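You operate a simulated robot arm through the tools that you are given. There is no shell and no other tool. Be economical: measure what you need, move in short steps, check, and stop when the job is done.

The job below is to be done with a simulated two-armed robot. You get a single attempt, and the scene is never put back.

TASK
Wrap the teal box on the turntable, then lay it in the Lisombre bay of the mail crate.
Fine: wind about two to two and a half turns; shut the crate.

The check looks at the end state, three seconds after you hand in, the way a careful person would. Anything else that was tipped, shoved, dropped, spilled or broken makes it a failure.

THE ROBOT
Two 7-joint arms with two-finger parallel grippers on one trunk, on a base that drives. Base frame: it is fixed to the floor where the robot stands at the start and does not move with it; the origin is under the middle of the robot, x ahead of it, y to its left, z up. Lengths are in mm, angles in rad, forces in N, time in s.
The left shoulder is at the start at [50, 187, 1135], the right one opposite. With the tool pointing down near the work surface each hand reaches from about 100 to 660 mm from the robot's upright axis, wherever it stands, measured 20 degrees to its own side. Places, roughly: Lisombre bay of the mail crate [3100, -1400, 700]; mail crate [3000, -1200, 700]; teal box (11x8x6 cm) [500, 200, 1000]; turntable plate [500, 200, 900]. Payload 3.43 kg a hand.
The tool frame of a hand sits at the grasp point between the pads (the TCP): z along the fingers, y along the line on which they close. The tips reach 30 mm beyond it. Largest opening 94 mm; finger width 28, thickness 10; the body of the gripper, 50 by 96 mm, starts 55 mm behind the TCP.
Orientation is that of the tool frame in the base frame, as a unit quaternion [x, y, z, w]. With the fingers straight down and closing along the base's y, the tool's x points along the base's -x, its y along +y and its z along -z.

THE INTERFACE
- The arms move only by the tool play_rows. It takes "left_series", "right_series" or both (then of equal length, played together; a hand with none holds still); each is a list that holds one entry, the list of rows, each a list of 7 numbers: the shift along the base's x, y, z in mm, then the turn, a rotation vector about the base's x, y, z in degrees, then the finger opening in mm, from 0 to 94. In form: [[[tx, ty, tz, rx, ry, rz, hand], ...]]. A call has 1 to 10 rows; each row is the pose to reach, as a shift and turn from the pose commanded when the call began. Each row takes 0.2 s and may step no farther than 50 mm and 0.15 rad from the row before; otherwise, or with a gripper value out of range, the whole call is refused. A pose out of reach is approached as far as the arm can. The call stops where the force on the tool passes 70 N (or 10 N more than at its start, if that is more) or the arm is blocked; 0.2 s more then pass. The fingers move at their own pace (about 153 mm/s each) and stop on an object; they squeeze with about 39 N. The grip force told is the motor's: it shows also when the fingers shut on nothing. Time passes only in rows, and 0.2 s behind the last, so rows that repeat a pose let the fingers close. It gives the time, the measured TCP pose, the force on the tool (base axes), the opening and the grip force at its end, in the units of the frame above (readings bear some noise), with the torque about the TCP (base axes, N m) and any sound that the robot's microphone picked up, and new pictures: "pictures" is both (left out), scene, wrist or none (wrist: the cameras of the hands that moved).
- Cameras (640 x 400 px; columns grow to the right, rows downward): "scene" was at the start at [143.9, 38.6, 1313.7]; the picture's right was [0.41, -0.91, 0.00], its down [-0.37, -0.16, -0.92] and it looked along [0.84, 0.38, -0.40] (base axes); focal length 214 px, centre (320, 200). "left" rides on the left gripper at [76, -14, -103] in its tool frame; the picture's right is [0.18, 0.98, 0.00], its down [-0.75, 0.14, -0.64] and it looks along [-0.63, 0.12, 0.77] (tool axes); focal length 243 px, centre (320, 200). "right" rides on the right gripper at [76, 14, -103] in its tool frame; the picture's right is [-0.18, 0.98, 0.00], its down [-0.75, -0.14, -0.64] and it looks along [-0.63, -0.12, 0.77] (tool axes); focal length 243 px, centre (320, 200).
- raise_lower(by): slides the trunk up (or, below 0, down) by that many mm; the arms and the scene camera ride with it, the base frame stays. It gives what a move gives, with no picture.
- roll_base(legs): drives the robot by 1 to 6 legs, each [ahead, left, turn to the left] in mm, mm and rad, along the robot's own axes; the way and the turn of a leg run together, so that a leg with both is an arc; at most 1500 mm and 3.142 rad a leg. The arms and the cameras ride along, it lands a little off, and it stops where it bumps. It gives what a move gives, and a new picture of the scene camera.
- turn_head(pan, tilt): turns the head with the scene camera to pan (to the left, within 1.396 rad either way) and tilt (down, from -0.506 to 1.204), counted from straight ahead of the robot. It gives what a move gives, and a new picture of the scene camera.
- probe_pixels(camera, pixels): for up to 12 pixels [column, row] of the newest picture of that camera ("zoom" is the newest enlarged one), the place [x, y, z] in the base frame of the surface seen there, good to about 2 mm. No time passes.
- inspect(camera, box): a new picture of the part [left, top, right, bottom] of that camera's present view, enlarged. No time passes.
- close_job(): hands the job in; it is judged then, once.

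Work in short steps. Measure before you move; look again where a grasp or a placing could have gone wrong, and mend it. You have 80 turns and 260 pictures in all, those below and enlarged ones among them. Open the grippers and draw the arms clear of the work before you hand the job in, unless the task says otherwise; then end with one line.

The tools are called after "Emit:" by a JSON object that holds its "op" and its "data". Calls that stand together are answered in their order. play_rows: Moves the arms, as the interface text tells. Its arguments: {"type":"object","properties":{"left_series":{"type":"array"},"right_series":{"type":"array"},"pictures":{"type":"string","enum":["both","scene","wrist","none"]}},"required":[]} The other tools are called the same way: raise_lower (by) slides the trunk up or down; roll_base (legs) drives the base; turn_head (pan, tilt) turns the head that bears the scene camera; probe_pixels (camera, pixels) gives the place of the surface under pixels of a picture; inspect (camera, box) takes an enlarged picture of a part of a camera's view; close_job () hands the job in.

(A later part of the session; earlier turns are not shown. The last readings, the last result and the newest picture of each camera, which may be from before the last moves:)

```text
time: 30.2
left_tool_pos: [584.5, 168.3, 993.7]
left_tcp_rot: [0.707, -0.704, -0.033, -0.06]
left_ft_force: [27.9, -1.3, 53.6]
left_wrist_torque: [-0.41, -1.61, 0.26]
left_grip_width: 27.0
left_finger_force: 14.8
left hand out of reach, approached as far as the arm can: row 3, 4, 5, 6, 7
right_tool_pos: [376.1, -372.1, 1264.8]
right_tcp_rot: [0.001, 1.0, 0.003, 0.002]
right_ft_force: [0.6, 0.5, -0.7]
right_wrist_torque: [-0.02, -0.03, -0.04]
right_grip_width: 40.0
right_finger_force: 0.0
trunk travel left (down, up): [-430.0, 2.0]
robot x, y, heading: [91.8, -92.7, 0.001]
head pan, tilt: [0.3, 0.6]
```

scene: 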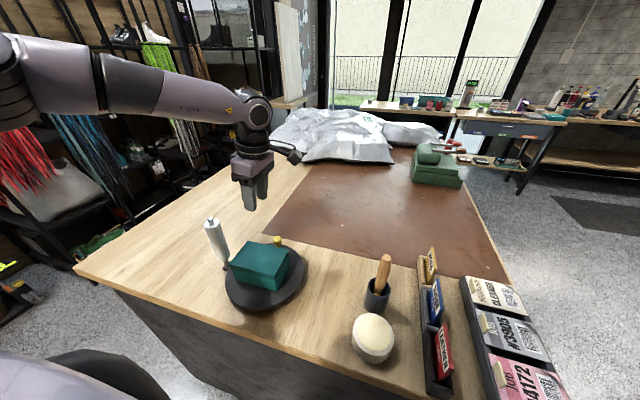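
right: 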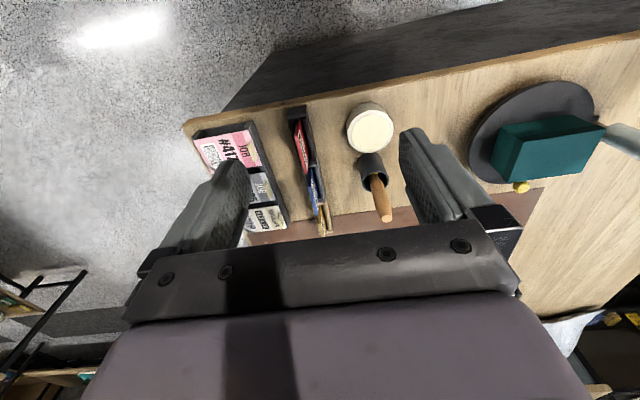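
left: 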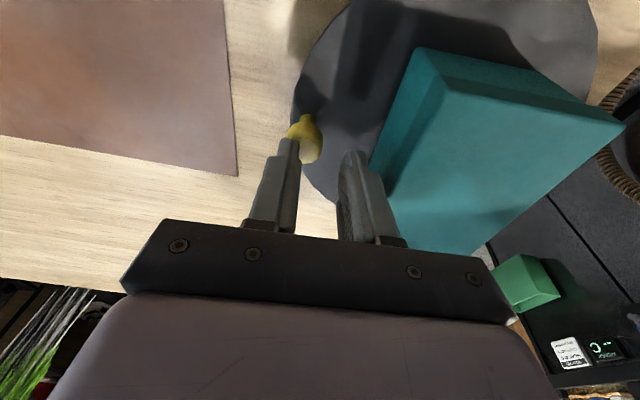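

The hand is out of reach and a finger pressed the knob. I open and lift off, then lower the trunk to its initial height, where reach near the surface is rated best.

Emit:
{"op": "play_rows", "data": {"left_series": [[[0, 0, 40, 0, 0, 0, 44], [0, 0, 85, 0, 0, 0, 44], [0, 10, 130, 0, 0, 0, 44], [0, 20, 175, 0, 0, 0, 44]]], "pictures": "none"}}

Emit:
{"op": "raise_lower", "data": {"by": -80}}

Emit:
{"op": "roll_base", "data": {"legs": [[0, -20, 0]]}}

Emit:
{"op": "inspect", "data": {"camera": "left", "box": [220, 0, 460, 240]}}

```text
time: 31.2
left_tool_pos: [575.8, 191.1, 1154.5]
left_tcp_rot: [-0.705, 0.706, 0.05, 0.049]
left_ft_force: [-0.1, 0.2, -0.1]
left_wrist_torque: [-0.02, 0.02, -0.04]
left_grip_width: 43.8
left_finger_force: 0.0
right_tool_pos: [377.1, -370.5, 1265.9]
right_tcp_rot: [0.0, 1.0, 0.001, 0.001]
right_ft_force: [-0.2, -0.3, 0.1]
right_wrist_torque: [0.04, -0.03, 0.03]
right_grip_width: 39.8
right_finger_force: 0.0
trunk travel left (down, up): [-430.0, 2.0]
robot x, y, heading: [88.8, -95.5, -0.002]
head pan, tilt: [0.3, 0.6]
```

```text
time: 32.3
left_tool_pos: [576.5, 192.1, 1074.6]
left_tcp_rot: [-0.705, 0.705, 0.049, 0.049]
left_ft_force: [-1.0, 0.5, 0.6]
left_wrist_torque: [-0.03, -0.02, 0.02]
left_grip_width: 43.8
left_finger_force: 0.0
right_tool_pos: [377.5, -369.5, 1185.0]
right_tcp_rot: [0.0, 1.0, 0.001, 0.001]
right_ft_force: [-0.6, -0.7, 0.3]
right_wrist_torque: [-0.01, -0.03, 0.0]
right_grip_width: 40.0
right_finger_force: 0.0
trunk travel left (down, up): [-350.0, 82.0]
robot x, y, heading: [90.4, -92.3, 0.001]
head pan, tilt: [0.3, 0.6]
```

```text
time: 33.1
left_tool_pos: [576.3, 172.0, 1075.4]
left_tcp_rot: [0.706, -0.705, -0.05, -0.05]
left_ft_force: [0.0, 0.2, -0.2]
left_wrist_torque: [0.02, 0.0, 0.0]
left_grip_width: 43.9
left_finger_force: 0.1
right_tool_pos: [377.9, -390.6, 1183.9]
right_tcp_rot: [-0.001, 1.0, 0.002, 0.0]
right_ft_force: [-0.6, 0.3, 0.1]
right_wrist_torque: [-0.01, -0.01, 0.01]
right_grip_width: 40.0
right_finger_force: 0.0
trunk travel left (down, up): [-350.0, 82.0]
robot x, y, heading: [92.2, -110.2, -0.0]
head pan, tilt: [0.3, 0.6]
```

scene: 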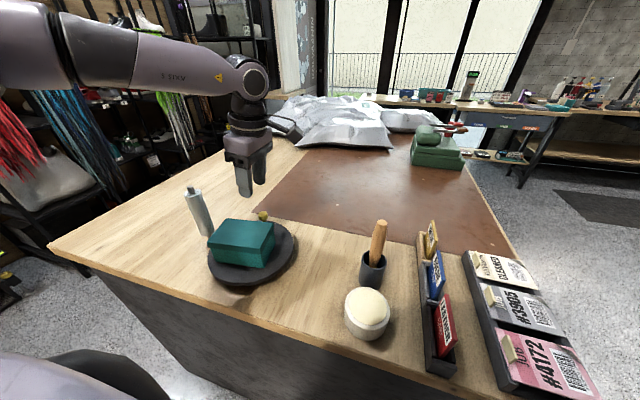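

```text
1.67 times, centred on (340, 120) of left
```

zoom: 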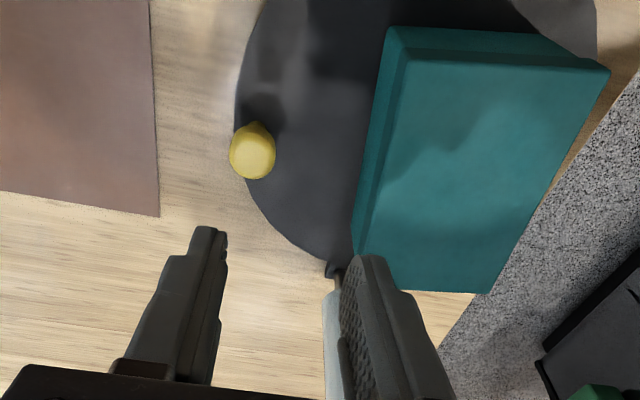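

I probe the knob, then make a dry run of the circle at hover height to verify reach before gripping.

Emit:
{"op": "probe_pixels", "data": {"camera": "zoom", "pixels": [[252, 158], [235, 155], [272, 155], [250, 176], [252, 135], [355, 250], [490, 290], [390, 45], [605, 75]]}}

Emit:
{"op": "play_rows", "data": {"left_series": [[[20, -14, 0, 0, 0, 0, 44], [9, 27, 0, 0, 0, 0, 44], [-21, 57, 0, 0, 0, 0, 44], [-62, 68, 0, 0, 0, 0, 44], [-103, 57, 0, 0, 0, 0, 44], [-133, 27, 0, 0, 0, 0, 44], [-144, -14, 0, 0, 0, 0, 44], [-133, -55, 0, 0, 0, 0, 44], [-103, -85, 0, 0, 0, 0, 44], [-62, -96, 0, 0, 0, 0, 44]]], "pictures": "scene"}}

```text
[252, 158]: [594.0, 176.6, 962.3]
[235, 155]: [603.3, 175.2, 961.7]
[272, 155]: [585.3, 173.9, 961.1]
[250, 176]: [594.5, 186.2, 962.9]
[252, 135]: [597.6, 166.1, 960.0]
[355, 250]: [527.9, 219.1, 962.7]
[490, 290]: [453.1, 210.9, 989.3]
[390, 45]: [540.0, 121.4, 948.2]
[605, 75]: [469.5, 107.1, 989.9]
```

```text
time: 35.3
left_tool_pos: [517.3, 78.4, 1071.8]
left_tcp_rot: [0.707, -0.704, -0.05, -0.05]
left_ft_force: [0.4, -0.3, 0.1]
left_wrist_torque: [0.04, 0.0, 0.03]
left_grip_width: 44.1
left_finger_force: 0.1
right_tool_pos: [379.5, -389.9, 1184.3]
right_tcp_rot: [-0.002, 1.0, 0.001, 0.0]
right_ft_force: [0.7, -0.3, 0.1]
right_wrist_torque: [0.0, 0.04, 0.01]
right_grip_width: 39.9
right_finger_force: 0.1
trunk travel left (down, up): [-350.0, 82.0]
robot x, y, heading: [90.9, -112.5, 0.002]
head pan, tilt: [0.3, 0.6]
```

scene: 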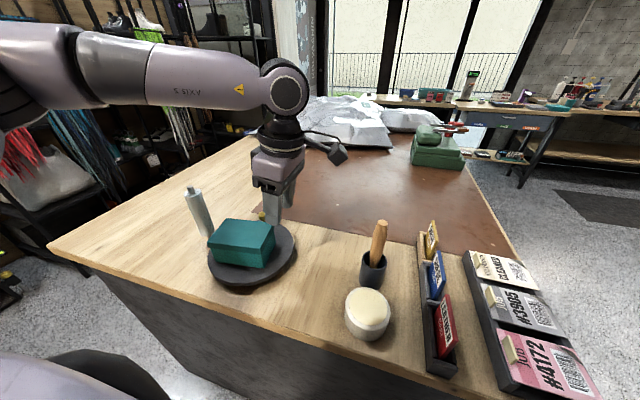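

All points reachable so far; I finish the dry run through the last quadrant and end over the knob, now at about (594.5,176).

Emit:
{"op": "play_rows", "data": {"left_series": [[[37, 7, 0, 0, 0, 0, 44], [68, 37, 0, 0, 0, 0, 44], [79, 79, 0, 0, 0, 0, 44], [77, 91, 0, 0, 0, 0, 44], [77, 91, -40, 0, 0, 0, 44]]]}}

```text
time: 36.5
left_tool_pos: [593.9, 169.6, 1034.7]
left_tcp_rot: [0.706, -0.705, -0.047, -0.049]
left_ft_force: [-0.6, 0.8, -0.9]
left_wrist_torque: [0.0, 0.01, 0.01]
left_grip_width: 44.0
left_finger_force: 0.1
right_tool_pos: [378.9, -389.9, 1184.3]
right_tcp_rot: [0.0, 1.0, 0.002, 0.001]
right_ft_force: [0.5, 0.2, 0.7]
right_wrist_torque: [0.01, 0.01, -0.01]
right_grip_width: 40.0
right_finger_force: 0.0
trunk travel left (down, up): [-350.0, 82.0]
robot x, y, heading: [88.5, -112.5, 0.002]
head pan, tilt: [0.3, 0.6]
```

scene: 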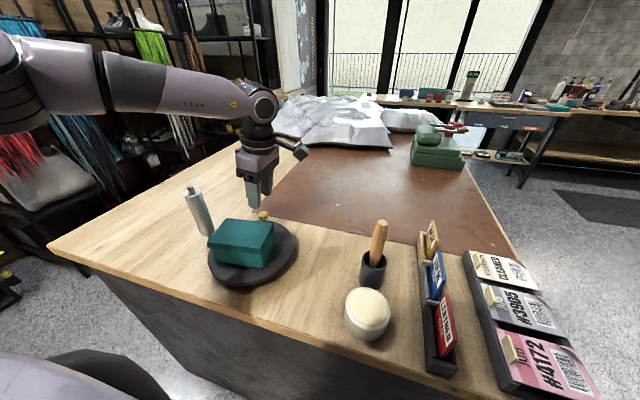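
left: 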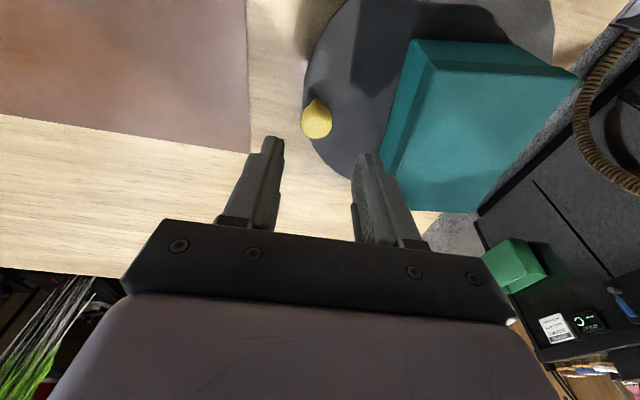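

The full circle is reachable. I descend to z≈967 and close on the knob.

Emit:
{"op": "play_rows", "data": {"left_series": [[[1, 0, -35, 0, 0, 0, 44], [1, 0, -68, 0, 0, 0, 44], [1, 0, -68, 0, 0, 0, 10], [1, 0, -68, 0, 0, 0, 10]]], "pictures": "wrist"}}

```text
time: 37.5
left_tool_pos: [596.1, 167.0, 967.9]
left_tcp_rot: [0.706, -0.705, -0.048, -0.051]
left_ft_force: [10.0, 2.5, 1.1]
left_wrist_torque: [0.11, -0.4, -0.21]
left_grip_width: 23.2
left_finger_force: 45.6
right_tool_pos: [379.2, -390.4, 1183.7]
right_tcp_rot: [-0.001, 1.0, 0.001, -0.001]
right_ft_force: [-0.2, -0.3, -0.1]
right_wrist_torque: [-0.03, -0.01, 0.03]
right_grip_width: 39.9
right_finger_force: 0.1
trunk travel left (down, up): [-350.0, 82.0]
robot x, y, heading: [89.3, -112.3, 0.008]
head pan, tilt: [0.3, 0.6]
```

left: 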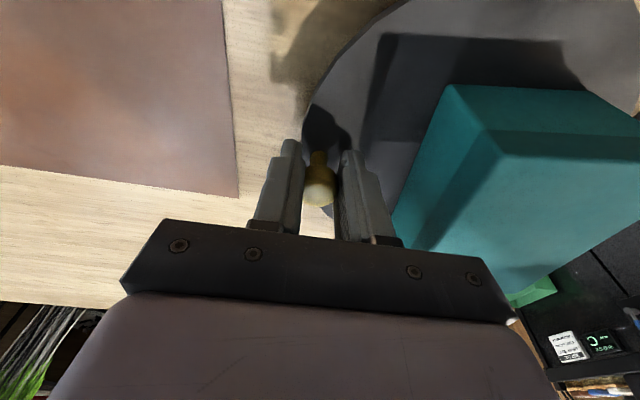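

Gripped at 23 mm with low side force. I turn 50° counter-clockwise in 10° steps as a test.

Emit:
{"op": "play_rows", "data": {"left_series": [[[-3.4, 14.2, 0, 0, 0, 0, 10], [-9.2, 27.5, 0, 0, 0, 0, 10], [-17.3, 39.7, 0, 0, 0, 0, 10], [-27.3, 50.2, 0, 0, 0, 0, 10], [-39, 58.9, 0, 0, 0, 0, 10]]]}}

Emit:
{"op": "inspect", "data": {"camera": "scene", "box": [150, 130, 340, 310]}}

```text
time: 38.7
left_tool_pos: [557.3, 234.6, 965.7]
left_tcp_rot: [0.708, -0.703, -0.05, -0.053]
left_ft_force: [21.8, 26.9, 0.5]
left_wrist_torque: [-0.14, -0.5, 0.44]
left_grip_width: 23.5
left_finger_force: 44.7
right_tool_pos: [381.3, -386.1, 1184.0]
right_tcp_rot: [-0.002, 1.0, 0.0, -0.001]
right_ft_force: [0.4, 0.8, -0.2]
right_wrist_torque: [0.02, 0.0, 0.0]
right_grip_width: 40.2
right_finger_force: 0.0
trunk travel left (down, up): [-350.0, 82.0]
robot x, y, heading: [90.5, -113.7, -0.003]
head pan, tilt: [0.3, 0.6]
```

scene: 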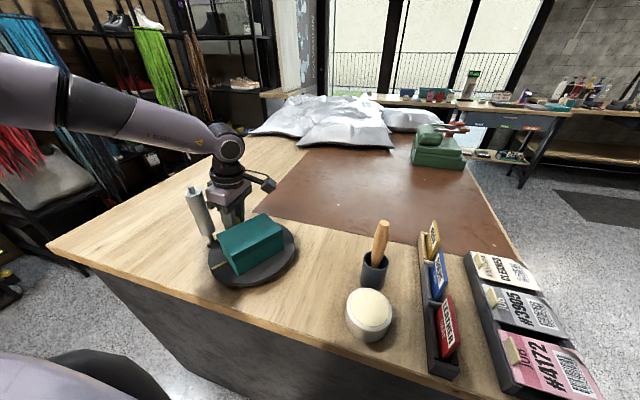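
left: 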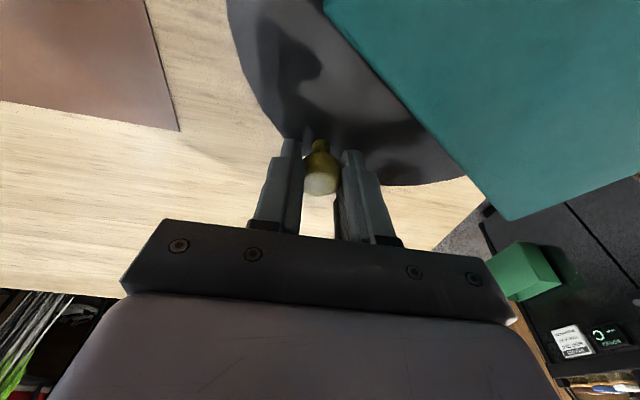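

```text
2.22 times, centred on (245, 220) of scene
```

zoom: 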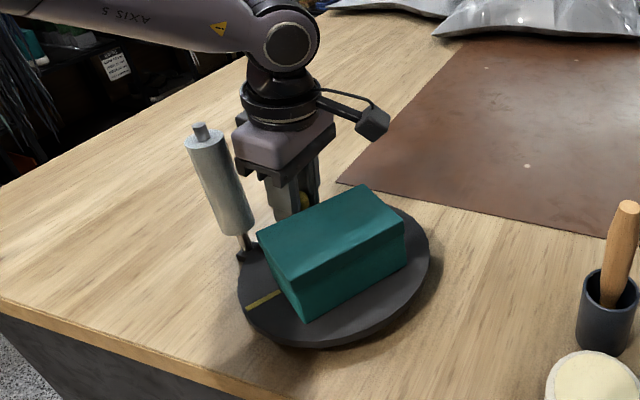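

The plate turned with the knob. The mark is at zoom (265,299); I probe it, plus box corners, to fix the centre and the actual angle.

Emit:
{"op": "probe_pixels", "data": {"camera": "zoom", "pixels": [[249, 308], [281, 291], [306, 198], [360, 187], [402, 222], [296, 283], [258, 236], [308, 318], [403, 262], [220, 190], [243, 240]]}}

```text
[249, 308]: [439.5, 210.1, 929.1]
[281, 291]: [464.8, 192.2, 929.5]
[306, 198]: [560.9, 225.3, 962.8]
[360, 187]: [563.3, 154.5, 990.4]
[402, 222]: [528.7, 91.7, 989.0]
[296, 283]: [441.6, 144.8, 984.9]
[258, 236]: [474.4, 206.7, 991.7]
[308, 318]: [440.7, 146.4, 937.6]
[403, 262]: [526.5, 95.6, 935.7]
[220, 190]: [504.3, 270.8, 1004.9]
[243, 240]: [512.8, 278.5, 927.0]
```

Estimates of the plate centre disagree, so I probe several rim points for a circle fit.

Emit:
{"op": "probe_pixels", "data": {"camera": "zoom", "pixels": [[241, 292], [248, 314], [275, 332], [310, 341], [345, 337], [385, 318], [412, 293], [425, 265], [424, 240], [413, 220], [240, 275], [300, 338]]}}

```text
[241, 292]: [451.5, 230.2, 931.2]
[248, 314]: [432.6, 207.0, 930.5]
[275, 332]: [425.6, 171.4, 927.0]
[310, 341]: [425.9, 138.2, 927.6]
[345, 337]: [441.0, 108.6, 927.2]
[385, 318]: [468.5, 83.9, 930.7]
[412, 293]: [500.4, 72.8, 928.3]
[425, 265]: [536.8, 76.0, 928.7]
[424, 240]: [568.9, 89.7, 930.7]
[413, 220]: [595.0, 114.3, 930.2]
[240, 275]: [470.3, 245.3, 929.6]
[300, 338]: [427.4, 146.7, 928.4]
```

The centre fits (515,163), R≈91; the box itself got pushed ~14 mm away from the knob during the earlier failed descent, but is still well on the plate and turning with it. I probe the knob's position between the fingers now.

Emit:
{"op": "probe_pixels", "data": {"camera": "left", "pixels": [[319, 186], [312, 186], [328, 186], [320, 178], [320, 170], [319, 148], [291, 142], [352, 154]]}}

```text
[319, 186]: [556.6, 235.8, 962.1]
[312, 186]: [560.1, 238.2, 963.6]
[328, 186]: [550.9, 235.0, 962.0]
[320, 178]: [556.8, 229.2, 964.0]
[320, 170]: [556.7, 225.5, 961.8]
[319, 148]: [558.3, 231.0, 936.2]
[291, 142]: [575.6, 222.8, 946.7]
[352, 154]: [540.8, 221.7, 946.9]
```

Knob centre is ≈(556,233) (r≈81, angle 60°). I loosen the fingers to 30 mm as a cage, offset the hand 8 mm inward, and carry the knob slowly past the roll to 120°.

Emit:
{"op": "play_rows", "data": {"left_series": [[[0, -1, 0, 0, 0, 0, 30], [0, -3, 0, 0, 0, 0, 30], [-10, 1.3, 0, 0, 0, 0, 30], [-20, 4.7, 0, 0, 0, 0, 30], [-30.3, 6.8, 0, 0, 0, 0, 30], [-41, 7.5, 0, 0, 0, 0, 30], [-51.5, 6.8, 0, 0, 0, 0, 30], [-62, 4.7, 0, 0, 0, 0, 30], [-72, 1.3, 0, 0, 0, 0, 30], [-81.4, -3.5, 0, 0, 0, 0, 30]]]}}

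Emit:
{"op": "inspect", "data": {"camera": "scene", "box": [150, 130, 340, 310]}}

```text
time: 40.9
left_tool_pos: [470.6, 224.3, 966.0]
left_tcp_rot: [0.707, -0.704, -0.05, -0.049]
left_ft_force: [0.2, 0.3, 0.3]
left_wrist_torque: [-0.01, -0.02, 0.0]
left_grip_width: 29.9
left_finger_force: 0.0
right_tool_pos: [378.7, -388.5, 1185.7]
right_tcp_rot: [-0.001, 1.0, 0.001, 0.001]
right_ft_force: [-0.1, 0.0, -0.3]
right_wrist_torque: [-0.01, -0.02, -0.01]
right_grip_width: 39.9
right_finger_force: 0.0
trunk travel left (down, up): [-350.0, 82.0]
robot x, y, heading: [87.3, -112.4, -0.002]
head pan, tilt: [0.3, 0.6]
```

scene: 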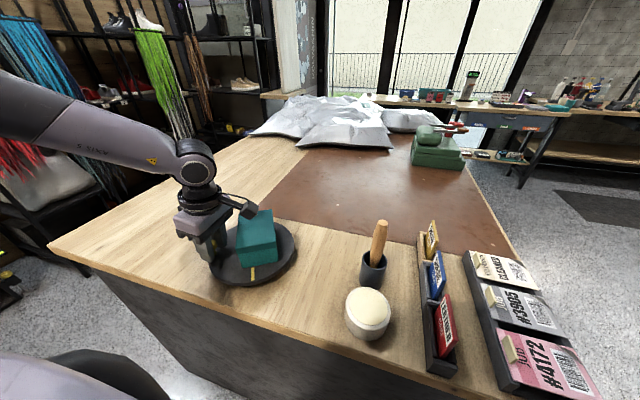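
left: 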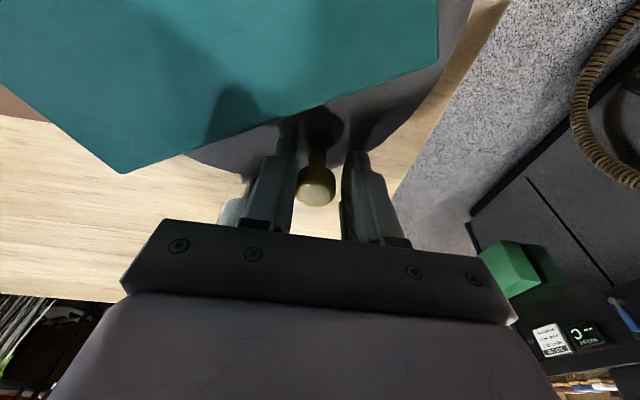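

```text
2.22 times, centred on (245, 220) of scene
```

zoom: 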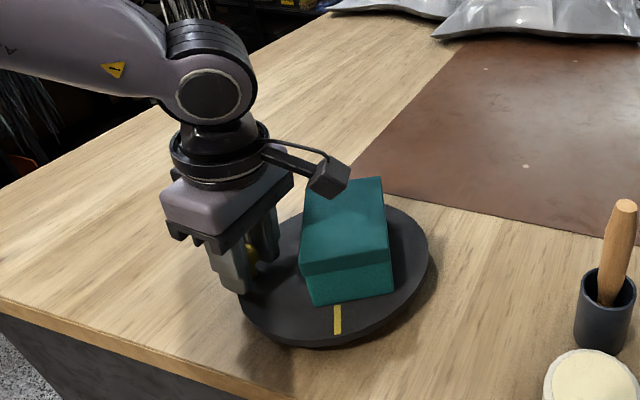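

Passed the roll without contact. Now I close on the knob again and drag it from 120° to 240° along the near side.

Emit:
{"op": "play_rows", "data": {"left_series": [[[0, 0, 0, 0, 0, 0, 10], [0, 0, 0, 0, 0, 0, 10], [-16.8, -12.8, 0, 0, 0, 0, 10], [-29.6, -29.6, 0, 0, 0, 0, 10], [-37.7, -49.1, 0, 0, 0, 0, 10], [-40.5, -70.1, 0, 0, 0, 0, 10], [-37.7, -91.1, 0, 0, 0, 0, 10], [-29.6, -110.6, 0, 0, 0, 0, 10], [-16.8, -127.4, 0, 0, 0, 0, 10], [0, -140.2, 0, 0, 0, 0, 10]]]}}

Emit:
{"op": "inspect", "data": {"camera": "scene", "box": [150, 130, 340, 310]}}

```text
time: 43.1
left_tool_pos: [471.7, 85.8, 965.1]
left_tcp_rot: [0.708, -0.703, -0.051, -0.049]
left_ft_force: [2.9, 24.5, 12.0]
left_wrist_torque: [0.44, -0.09, 0.84]
left_grip_width: 23.6
left_finger_force: 45.5
right_tool_pos: [377.7, -388.5, 1185.6]
right_tcp_rot: [-0.001, 1.0, -0.001, 0.001]
right_ft_force: [0.1, 0.1, -0.9]
right_wrist_torque: [0.01, -0.01, 0.02]
right_grip_width: 39.9
right_finger_force: 0.1
trunk travel left (down, up): [-350.0, 82.0]
robot x, y, heading: [90.4, -113.1, 0.003]
head pan, tilt: [0.3, 0.6]
```

scene: 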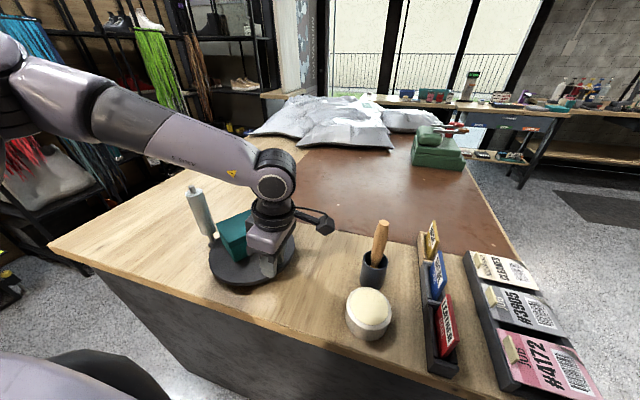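
left: 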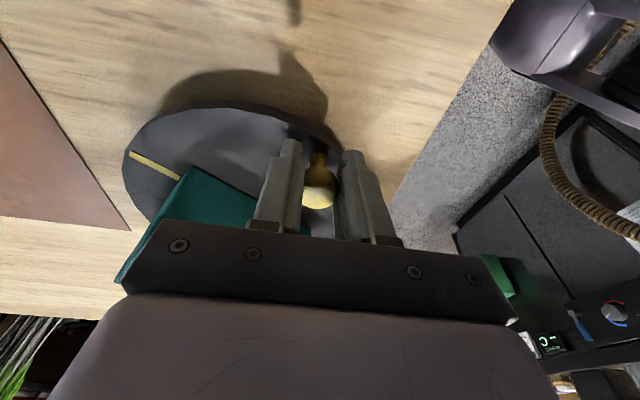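

```text
2.22 times, centred on (245, 220) of scene
```

zoom: 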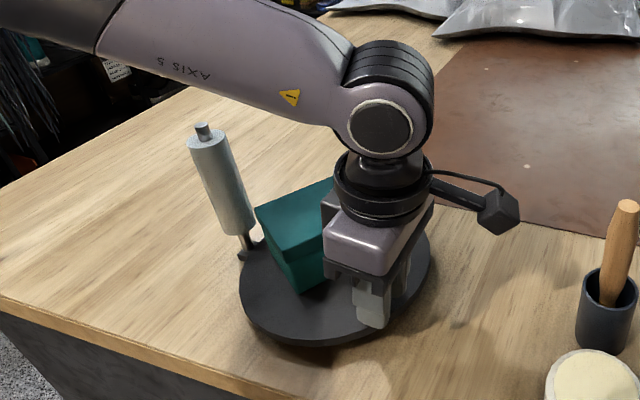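

Good progress, low force. Next: cage from 240° to 300°, re-close, then on to 345°.

Emit:
{"op": "play_rows", "data": {"left_series": [[[0, 0, 0, 0, 0, 0, 30], [19.5, -8.1, 0, 0, 0, 0, 30], [40.5, -10.9, 0, 0, 0, 0, 30], [61.5, -8.1, 0, 0, 0, 0, 30], [81, 0, 0, 0, 0, 0, 30], [81, 0, 0, 0, 0, 0, 10], [81, 0, 0, 0, 0, 0, 10], [97.8, 12.8, 0, 0, 0, 0, 10], [110.6, 29.6, 0, 0, 0, 0, 10], [118.7, 49.1, 0, 0, 0, 0, 10]]], "pictures": "wrist"}}

```text
time: 45.3
left_tool_pos: [588.5, 132.5, 968.4]
left_tcp_rot: [0.706, -0.705, -0.048, -0.051]
left_ft_force: [-9.7, -0.3, 9.8]
left_wrist_torque: [-0.68, 0.38, 0.3]
left_grip_width: 23.2
left_finger_force: 45.2
left hand out of reach, approached as far as the arm can: row 5, 6, 7, 8, 9
right_tool_pos: [376.5, -390.1, 1185.4]
right_tcp_rot: [-0.001, 1.0, 0.002, 0.001]
right_ft_force: [-0.5, 0.0, -0.4]
right_wrist_torque: [0.02, 0.03, 0.02]
right_grip_width: 39.6
right_finger_force: 0.2
trunk travel left (down, up): [-350.0, 82.0]
robot x, y, heading: [85.9, -114.6, 0.001]
head pan, tilt: [0.3, 0.6]
```

left: 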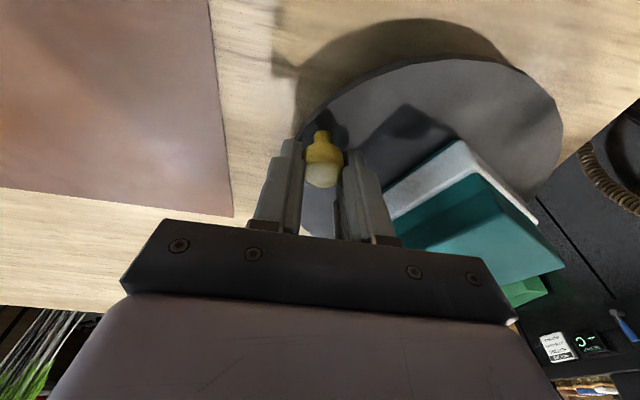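

A white film band now shows around the box. I continue from 345° to 60° gripped, loosen, then cage past the roll to 120°.

Emit:
{"op": "play_rows", "data": {"left_series": [[[2.8, 21, 0, 0, 0, 0, 10], [0, 42, 0, 0, 0, 0, 10], [-8.1, 61.5, 0, 0, 0, 0, 10], [-20.9, 78.3, 0, 0, 0, 0, 10], [-37.7, 91.1, 0, 0, 0, 0, 10], [-37.7, 91.1, 0, 0, 0, 0, 30], [-57.2, 99.2, 0, 0, 0, 0, 30], [-78.2, 102, 0, 0, 0, 0, 30], [-99.2, 99.2, 0, 0, 0, 0, 30], [-118.7, 91.1, 0, 0, 0, 0, 30]]]}}

Emit:
{"op": "inspect", "data": {"camera": "scene", "box": [150, 130, 340, 310]}}

```text
time: 46.9
left_tool_pos: [553.6, 245.9, 967.8]
left_tcp_rot: [0.714, -0.695, -0.047, -0.072]
left_ft_force: [25.3, 28.8, -9.0]
left_wrist_torque: [0.56, 0.15, 0.98]
left_grip_width: 44.5
left_finger_force: 12.9
right_tool_pos: [381.9, -384.5, 1184.4]
right_tcp_rot: [0.0, 1.0, -0.002, -0.001]
right_ft_force: [-0.2, 0.6, 1.1]
right_wrist_torque: [-0.04, -0.02, 0.01]
right_grip_width: 40.2
right_finger_force: 0.0
trunk travel left (down, up): [-350.0, 82.0]
robot x, y, heading: [89.7, -113.7, 0.008]
head pan, tilt: [0.3, 0.6]
stopped in row 7 (left hand): the force on the tool passed its limit (the readings are from after the stop); the commanded pose is now the measured one
```

scene: 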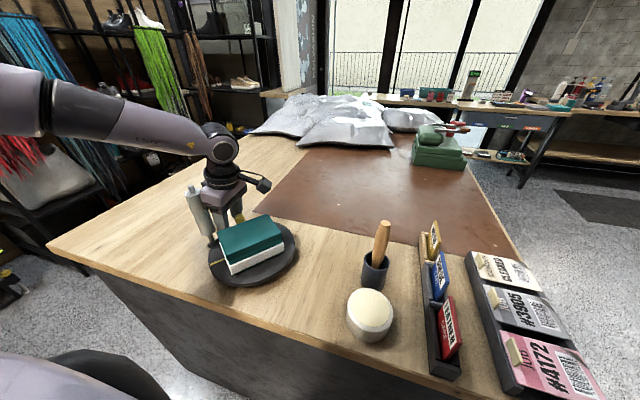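
left: 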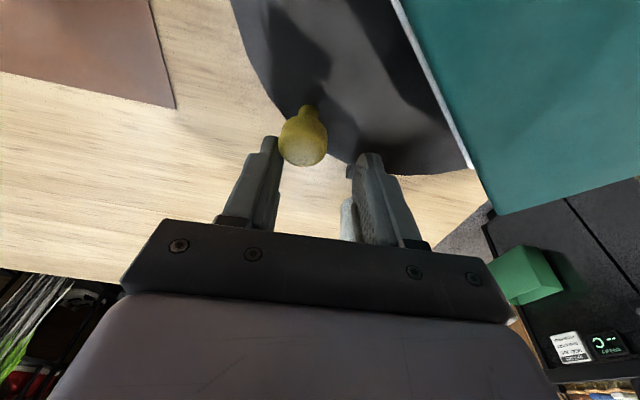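

```text
2.22 times, centred on (245, 220) of scene
```

zoom: 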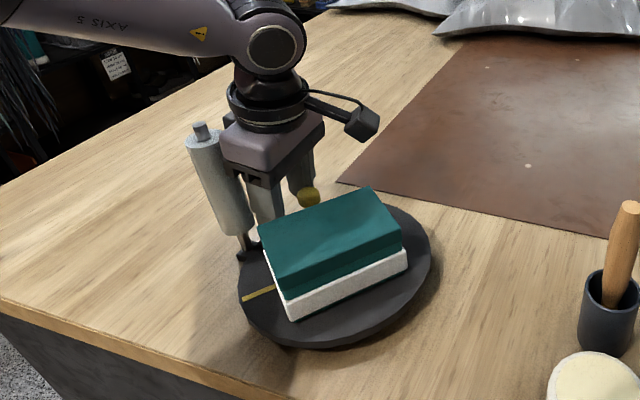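

The hand drifted outward to y≈246 and the call stopped on force; the knob slipped toward the outer finger's edge. I probe the knob and the roll before freeing the hand.

Emit:
{"op": "probe_pixels", "data": {"camera": "left", "pixels": [[303, 155], [303, 140], [290, 150], [318, 150], [266, 142], [372, 158], [300, 110]]}}

Emit:
{"op": "probe_pixels", "data": {"camera": "zoom", "pixels": [[308, 195], [202, 125], [212, 180], [235, 150], [262, 205], [243, 295], [272, 288], [240, 235]]}}

```text
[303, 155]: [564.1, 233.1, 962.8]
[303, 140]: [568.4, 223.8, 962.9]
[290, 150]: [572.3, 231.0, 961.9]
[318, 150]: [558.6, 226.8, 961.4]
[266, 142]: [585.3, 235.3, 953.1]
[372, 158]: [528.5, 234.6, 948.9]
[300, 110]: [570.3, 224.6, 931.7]
```

```text
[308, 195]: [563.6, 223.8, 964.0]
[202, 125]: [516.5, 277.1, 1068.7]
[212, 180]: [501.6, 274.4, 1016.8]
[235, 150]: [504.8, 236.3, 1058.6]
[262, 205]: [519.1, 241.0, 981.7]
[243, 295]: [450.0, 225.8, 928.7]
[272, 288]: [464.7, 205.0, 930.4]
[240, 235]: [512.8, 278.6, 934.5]
```

The knob is at (566,228), 52°: the hand had slid ahead on the pads because the grip was only at the pad edge. I open, ease inward, lift clear, and shift the base 14 mm right to cure the reach clamp at the −y side.

Emit:
{"op": "play_rows", "data": {"left_series": [[[0, -3, 0, 0, 0, 0, 50], [0, -8, 5, 0, 0, 0, 50], [2, -12, 40, 0, 0, 0, 50], [4, -16, 80, 0, 0, 0, 50], [6, -18, 110, 0, 0, 0, 44]]], "pictures": "none"}}

Emit:
{"op": "roll_base", "data": {"legs": [[0, -14, 0]]}}

Emit:
{"op": "inspect", "data": {"camera": "left", "box": [200, 0, 480, 240]}}

```text
time: 48.1
left_tool_pos: [557.1, 217.7, 1080.1]
left_tcp_rot: [0.71, -0.699, -0.045, -0.067]
left_ft_force: [-0.7, 0.3, -0.4]
left_wrist_torque: [-0.01, -0.02, -0.04]
left_grip_width: 43.8
left_finger_force: 0.0
right_tool_pos: [378.4, -390.1, 1184.7]
right_tcp_rot: [-0.002, 1.0, 0.001, 0.002]
right_ft_force: [-0.1, 0.0, -0.6]
right_wrist_torque: [-0.01, -0.01, -0.02]
right_grip_width: 40.1
right_finger_force: 0.2
trunk travel left (down, up): [-350.0, 82.0]
robot x, y, heading: [85.5, -115.3, 0.002]
head pan, tilt: [0.3, 0.6]
```

```text
time: 48.8
left_tool_pos: [557.0, 204.7, 1080.7]
left_tcp_rot: [0.711, -0.698, -0.045, -0.068]
left_ft_force: [-0.4, 0.0, 0.5]
left_wrist_torque: [0.01, -0.01, 0.01]
left_grip_width: 44.2
left_finger_force: 0.1
right_tool_pos: [378.6, -403.8, 1184.5]
right_tcp_rot: [-0.001, 1.0, 0.001, 0.0]
right_ft_force: [0.1, -0.1, 0.0]
right_wrist_torque: [0.01, 0.02, 0.01]
right_grip_width: 39.9
right_finger_force: 0.1
trunk travel left (down, up): [-350.0, 82.0]
robot x, y, heading: [87.0, -126.2, 0.0]
head pan, tilt: [0.3, 0.6]
```

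scene: 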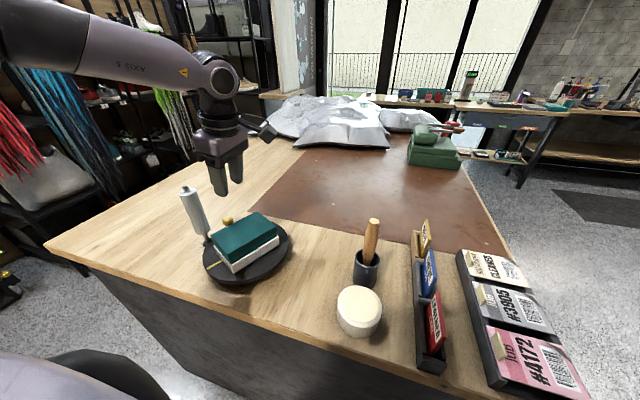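

```text
1.67 times, centred on (340, 120) of left
```

zoom: 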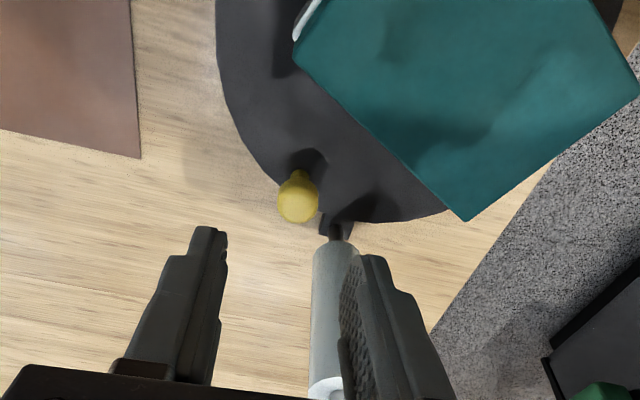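

All intact. I probe the knob top and the visible box to plan the next grip.

Emit:
{"op": "probe_pixels", "data": {"camera": "zoom", "pixels": [[298, 205], [280, 205], [317, 205], [298, 220], [298, 188], [467, 218], [293, 60]]}}

```text
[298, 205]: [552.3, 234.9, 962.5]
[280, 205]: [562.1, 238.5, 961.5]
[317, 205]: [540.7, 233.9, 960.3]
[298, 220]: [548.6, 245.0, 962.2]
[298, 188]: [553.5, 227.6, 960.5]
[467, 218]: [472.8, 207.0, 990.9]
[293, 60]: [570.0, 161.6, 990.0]
```

The knob is at (552,235), 63°. I descend around it, cage it past the roll to 120°, centre better on it, and close.

Emit:
{"op": "play_rows", "data": {"left_series": [[[-5, 23, -20, 0, 0, 0, 40], [-5, 23, -66, 0, 0, 0, 40], [-5, 23, -114, 0, 0, 0, 40], [-21, 28.5, -114, 0, 0, 0, 30], [-42, 31.3, -114, 0, 0, 0, 30], [-63, 28.5, -114, 0, 0, 0, 30], [-82.5, 20.3, -114, 0, 0, 0, 30], [-82.5, 25, -114, 0, 0, 0, 30], [-82.5, 25, -114, 0, 0, 0, 10], [-82.5, 25, -114, 0, 0, 0, 10]]]}}

```text
time: 51.0
left_tool_pos: [473.3, 230.6, 963.7]
left_tcp_rot: [0.711, -0.699, -0.047, -0.067]
left_ft_force: [-2.7, 0.0, -5.8]
left_wrist_torque: [0.06, -0.13, -0.19]
left_grip_width: 23.7
left_finger_force: 45.2
right_tool_pos: [378.4, -402.3, 1185.8]
right_tcp_rot: [-0.002, 1.0, 0.002, 0.0]
right_ft_force: [-0.2, -0.1, 0.8]
right_wrist_torque: [0.0, -0.01, -0.01]
right_grip_width: 39.8
right_finger_force: 0.2
trunk travel left (down, up): [-350.0, 82.0]
robot x, y, heading: [89.3, -130.7, 0.003]
head pan, tilt: [0.3, 0.6]
```

scene: 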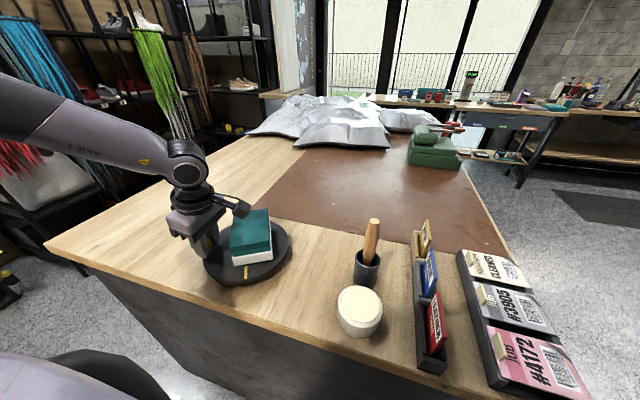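
left: 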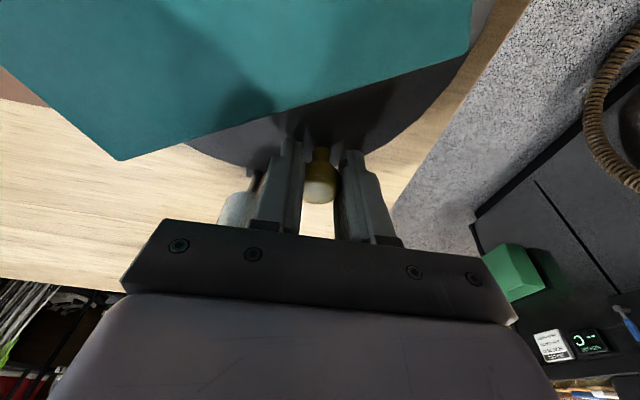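

Gripped at 120°. Drag to 240° as before, then open to a cage.

Emit:
{"op": "play_rows", "data": {"left_series": [[[-16.8, -12.8, 0, 0, 0, 0, 10], [-29.6, -29.6, 0, 0, 0, 0, 10], [-37.7, -49.1, 0, 0, 0, 0, 10], [-40.5, -70.1, 0, 0, 0, 0, 10], [-37.7, -91.1, 0, 0, 0, 0, 10], [-29.6, -110.6, 0, 0, 0, 0, 10], [-16.8, -127.4, 0, 0, 0, 0, 10], [0, -140.2, 0, 0, 0, 0, 10], [0, -140.2, 0, 0, 0, 0, 30], [0, -140.2, 0, 0, 0, 0, 30]]], "pictures": "wrist"}}

Emit:
{"op": "probe_pixels", "data": {"camera": "left", "pixels": [[318, 185], [318, 200], [305, 190], [330, 190], [318, 172]]}}

```text
time: 53.2
left_tool_pos: [476.0, 90.9, 967.0]
left_tcp_rot: [0.711, -0.698, -0.044, -0.07]
left_ft_force: [0.5, 0.5, 0.3]
left_wrist_torque: [-0.03, -0.04, -0.01]
left_grip_width: 30.2
left_finger_force: 0.1
right_tool_pos: [378.7, -402.8, 1183.4]
right_tcp_rot: [0.0, 1.0, 0.001, 0.001]
right_ft_force: [0.5, -0.3, 0.3]
right_wrist_torque: [-0.04, 0.02, 0.01]
right_grip_width: 39.9
right_finger_force: 0.0
trunk travel left (down, up): [-350.0, 82.0]
robot x, y, heading: [91.2, -128.1, 0.003]
head pan, tilt: [0.3, 0.6]
```

left: 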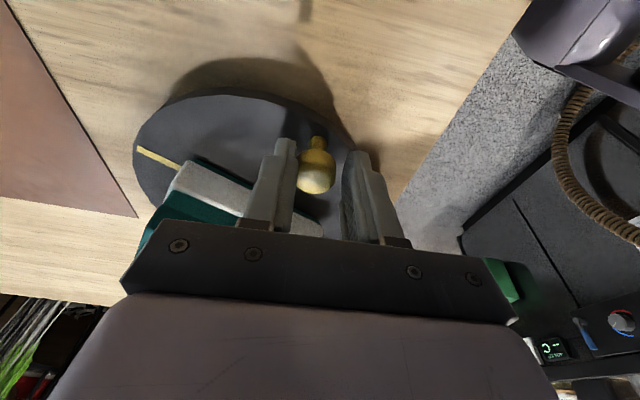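

```text
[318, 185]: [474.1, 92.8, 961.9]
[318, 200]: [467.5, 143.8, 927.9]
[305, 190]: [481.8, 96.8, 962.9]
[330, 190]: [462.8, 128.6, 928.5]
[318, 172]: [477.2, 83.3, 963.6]
```

Knob at (476,90) centred in the fingers. Cage to 300°, close, and drag to 330°.

Emit:
{"op": "play_rows", "data": {"left_series": [[[19.5, -8.1, 0, 0, 0, 0, 30], [40.5, -10.9, 0, 0, 0, 0, 30], [61.5, -8.1, 0, 0, 0, 0, 30], [81, 0, 0, 0, 0, 0, 30], [81, 0, 0, 0, 0, 0, 10], [81, 0, 0, 0, 0, 0, 10], [97.8, 12.8, 0, 0, 0, 0, 10], [110.6, 29.6, 0, 0, 0, 0, 10], [110.6, 29.6, 0, 0, 0, 0, 32], [110.6, 29.6, 0, 0, 0, 0, 32]]], "pictures": "wrist"}}

Emit:
{"op": "probe_pixels", "data": {"camera": "left", "pixels": [[318, 185], [318, 178], [318, 170], [318, 162], [310, 175], [328, 175], [318, 195]]}}

```text
time: 55.4
left_tool_pos: [586.0, 118.1, 965.5]
left_tcp_rot: [0.711, -0.698, -0.045, -0.069]
left_ft_force: [0.6, -0.2, 1.4]
left_wrist_torque: [-0.01, -0.07, -0.05]
left_grip_width: 33.2
left_finger_force: 0.7
right_tool_pos: [378.4, -402.4, 1183.6]
right_tcp_rot: [-0.001, 1.0, 0.001, -0.001]
right_ft_force: [-0.5, 0.8, 0.1]
right_wrist_torque: [0.0, 0.01, -0.01]
right_grip_width: 39.9
right_finger_force: 0.2
trunk travel left (down, up): [-350.0, 82.0]
robot x, y, heading: [89.1, -126.1, 0.006]
head pan, tilt: [0.3, 0.6]
```

left: 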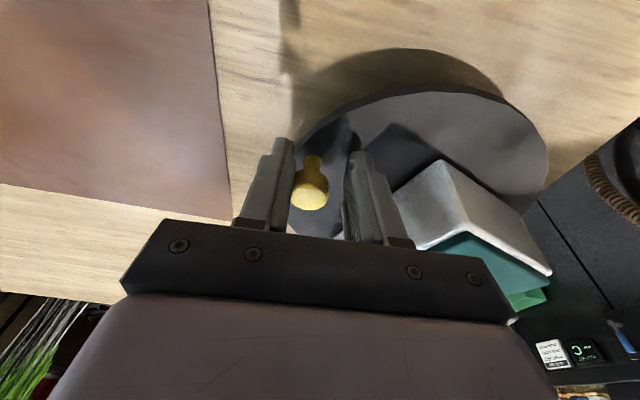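

```text
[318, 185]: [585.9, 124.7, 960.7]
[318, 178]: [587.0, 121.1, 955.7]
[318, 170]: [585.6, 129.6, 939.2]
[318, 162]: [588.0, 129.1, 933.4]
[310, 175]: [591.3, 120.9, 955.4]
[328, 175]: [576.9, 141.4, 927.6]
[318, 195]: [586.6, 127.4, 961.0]
```

The knob sits at about (588,129), near the pad edge, so I recentre, close, and drag from −25° to 48°, then reopen.

Emit:
{"op": "play_rows", "data": {"left_series": [[[3, 9, 0, 0, 0, 0, 34], [3, 9, 0, 0, 0, 0, 10], [3, 9, 0, 0, 0, 0, 10], [9.8, 29.8, 0, 0, 0, 0, 10], [10.7, 51, 0, 0, 0, 0, 10], [6, 72, 0, 0, 0, 0, 10], [-4, 91, 0, 0, 0, 0, 10], [-16, 105, 0, 0, 0, 0, 10], [-16, 105, 0, 0, 0, 0, 34], [-16, 105, 0, 0, 0, 0, 34]]]}}

Emit:
{"op": "probe_pixels", "data": {"camera": "left", "pixels": [[318, 185], [318, 178], [318, 170], [318, 195], [310, 175], [328, 175], [305, 185]]}}

Emit:
{"op": "inspect", "data": {"camera": "scene", "box": [150, 130, 340, 310]}}

```text
time: 57.6
left_tool_pos: [569.1, 223.4, 964.4]
left_tcp_rot: [0.711, -0.698, -0.047, -0.068]
left_ft_force: [0.1, 0.4, 0.3]
left_wrist_torque: [0.03, 0.01, -0.02]
left_grip_width: 34.0
left_finger_force: 0.0
right_tool_pos: [377.9, -402.1, 1185.2]
right_tcp_rot: [-0.002, 1.0, 0.001, 0.0]
right_ft_force: [0.2, 0.5, 0.3]
right_wrist_torque: [0.0, 0.01, 0.01]
right_grip_width: 39.8
right_finger_force: 0.0
trunk travel left (down, up): [-350.0, 82.0]
robot x, y, heading: [86.0, -127.9, 0.001]
head pan, tilt: [0.3, 0.6]
```

scene: 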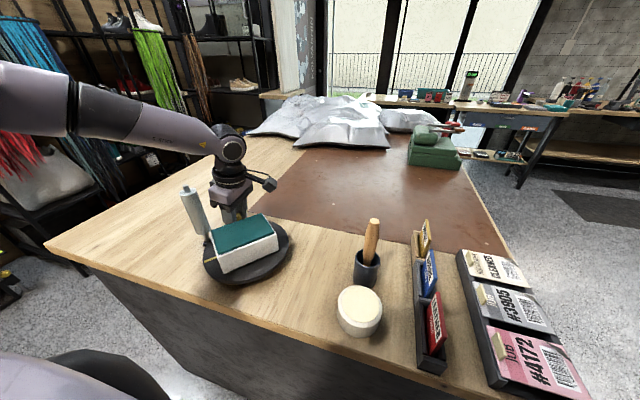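
left: 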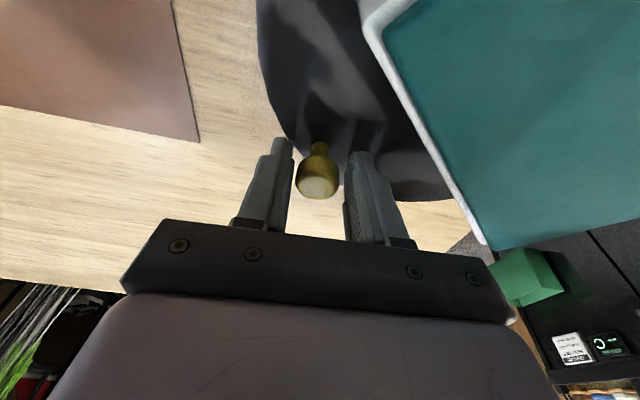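

```text
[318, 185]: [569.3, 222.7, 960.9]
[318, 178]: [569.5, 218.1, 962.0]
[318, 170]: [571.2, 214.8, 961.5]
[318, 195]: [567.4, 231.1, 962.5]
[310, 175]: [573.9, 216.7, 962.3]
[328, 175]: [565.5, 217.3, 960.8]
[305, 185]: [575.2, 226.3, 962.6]
```

```text
2.22 times, centred on (245, 220) of scene
```

zoom: 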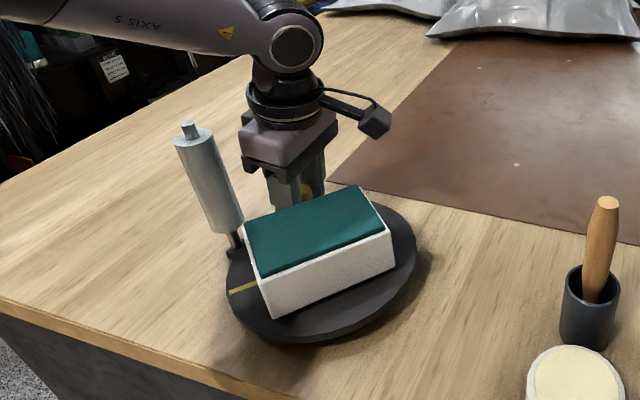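

The film now covers the full height, about 2.1 turns. I cage the knob once more past the roll to ~117° (≈2.3 turns) and lift the hand clear.

Emit:
{"op": "play_rows", "data": {"left_series": [[[0, -8, 0, 0, 0, 0, 32], [-14, 1, 0, 0, 0, 0, 30], [-34, 8, 0, 0, 0, 0, 30], [-55, 11, 0, 0, 0, 0, 30], [-76, 8, 0, 0, 0, 0, 30], [-90, 2, 0, 0, 0, 0, 30], [-90, 2, 0, 0, 0, 0, 44], [-88, 2, 40, 0, 0, 0, 44], [-88, 2, 88, 0, 0, 0, 44], [-88, 2, 136, 0, 0, 0, 44]]]}}

Emit:
{"op": "inspect", "data": {"camera": "scene", "box": [150, 150, 340, 310]}}

```text
time: 59.8
left_tool_pos: [483.2, 227.6, 1100.9]
left_tcp_rot: [0.711, -0.698, -0.046, -0.068]
left_ft_force: [0.1, 0.2, -0.4]
left_wrist_torque: [-0.01, -0.02, -0.03]
left_grip_width: 44.1
left_finger_force: 0.0
right_tool_pos: [377.7, -402.9, 1183.5]
right_tcp_rot: [-0.001, 1.0, 0.001, 0.0]
right_ft_force: [0.4, -0.6, 0.0]
right_wrist_torque: [0.03, -0.03, 0.02]
right_grip_width: 40.0
right_finger_force: 0.0
trunk travel left (down, up): [-350.0, 82.0]
robot x, y, heading: [87.8, -124.4, 0.003]
head pan, tilt: [0.3, 0.6]
```

scene: 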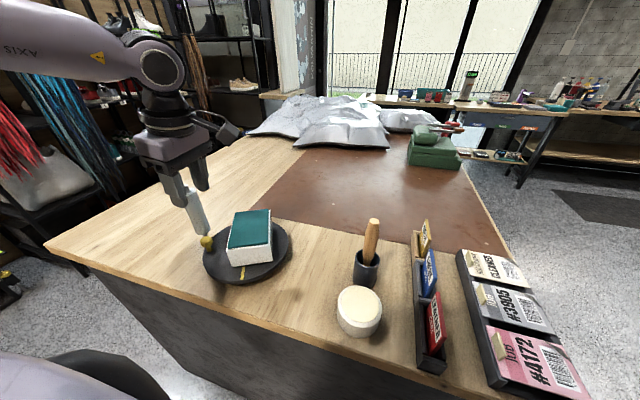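
left: 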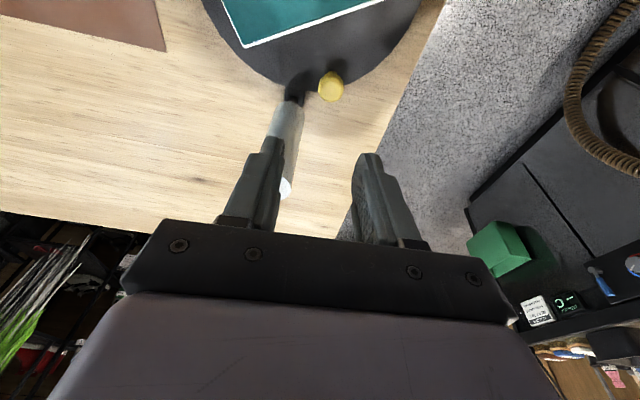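

```text
2.50 times, centred on (245, 230) of scene
```

zoom: 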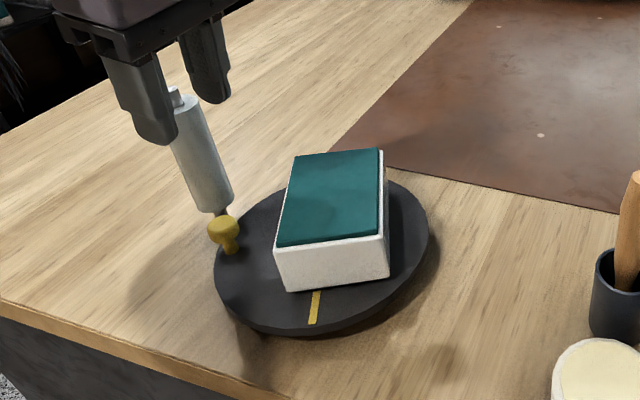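

Rotation is now ≈2.3 turns; the hand is clear. Before lifting the box I look toward the crate at (3000,−1200), and probe the box's corners.

Emit:
{"op": "probe_pixels", "data": {"camera": "zoom", "pixels": [[297, 158], [378, 152], [386, 237], [275, 247], [330, 200], [276, 262], [388, 275], [222, 225], [284, 288], [295, 156], [383, 152]]}}

Emit:
{"op": "turn_head", "data": {"pan": -0.36, "tilt": 0.15}}

Emit:
{"op": "inspect", "data": {"camera": "scene", "box": [220, 130, 420, 290]}}

```text
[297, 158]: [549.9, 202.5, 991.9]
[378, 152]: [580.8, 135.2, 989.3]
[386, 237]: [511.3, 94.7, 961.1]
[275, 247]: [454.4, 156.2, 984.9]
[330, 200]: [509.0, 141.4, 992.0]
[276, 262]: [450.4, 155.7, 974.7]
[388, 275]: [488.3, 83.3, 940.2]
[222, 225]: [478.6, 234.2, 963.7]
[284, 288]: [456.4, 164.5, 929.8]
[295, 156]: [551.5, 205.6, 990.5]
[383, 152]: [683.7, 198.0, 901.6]
```

```text
time: 60.9
left_tool_pos: [483.3, 227.2, 1098.4]
left_tcp_rot: [0.711, -0.698, -0.045, -0.068]
left_ft_force: [0.2, -0.6, -0.3]
left_wrist_torque: [0.03, -0.01, 0.04]
left_grip_width: 44.1
left_finger_force: 0.0
right_tool_pos: [378.4, -402.5, 1184.3]
right_tcp_rot: [-0.002, 1.0, 0.0, 0.0]
right_ft_force: [0.5, -0.8, -0.6]
right_wrist_torque: [-0.01, 0.01, 0.0]
right_grip_width: 40.2
right_finger_force: 0.0
trunk travel left (down, up): [-350.0, 82.0]
robot x, y, heading: [89.9, -131.7, 0.001]
head pan, tilt: [-0.36, 0.15]
```

scene: 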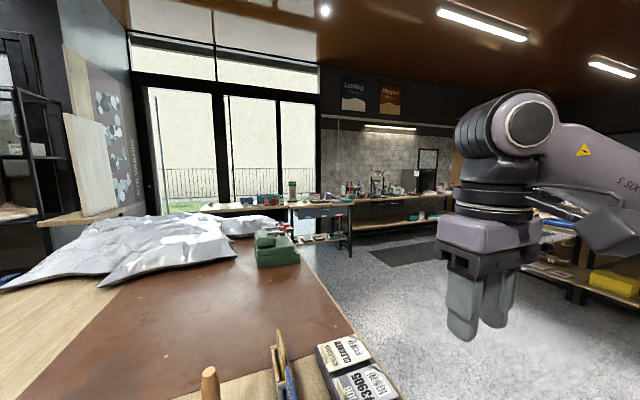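

```text
2.50 times, centred on (320, 210) of scene
```

zoom: 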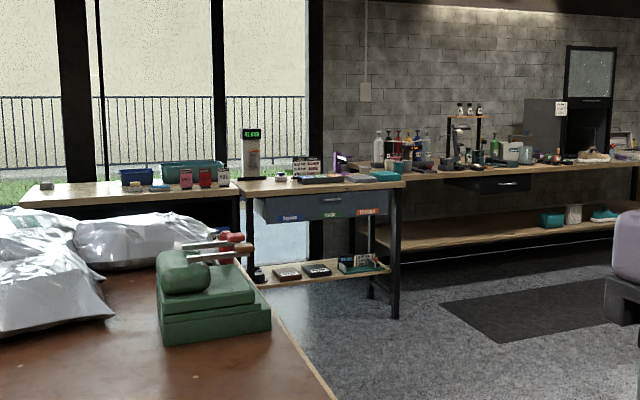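

The crate seems to be the drawer of the far small table (labels at zoom (290–370,213)). I zoom on it.

Emit:
{"op": "inspect", "data": {"camera": "scene", "box": [290, 185, 360, 230]}}

Emit:
{"op": "probe_pixels", "data": {"camera": "zoom", "pixels": [[100, 95], [290, 30], [550, 85], [300, 145], [480, 250], [330, 105], [590, 260], [330, 75], [100, 300], [60, 290]]}}

```text
8.89 times, centred on (325, 208) of scene
```

zoom: 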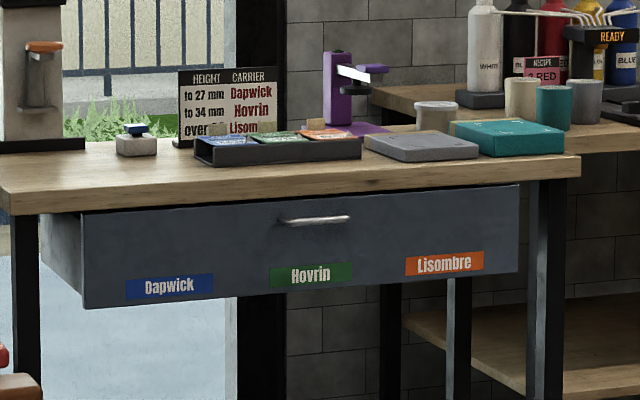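

```text
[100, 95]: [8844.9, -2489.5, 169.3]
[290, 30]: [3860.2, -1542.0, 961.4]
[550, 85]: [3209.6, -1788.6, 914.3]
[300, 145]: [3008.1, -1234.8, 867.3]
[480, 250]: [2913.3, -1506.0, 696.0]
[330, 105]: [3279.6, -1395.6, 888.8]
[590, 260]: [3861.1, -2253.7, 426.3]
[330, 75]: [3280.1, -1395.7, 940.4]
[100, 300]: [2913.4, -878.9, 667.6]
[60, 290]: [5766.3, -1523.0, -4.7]
```

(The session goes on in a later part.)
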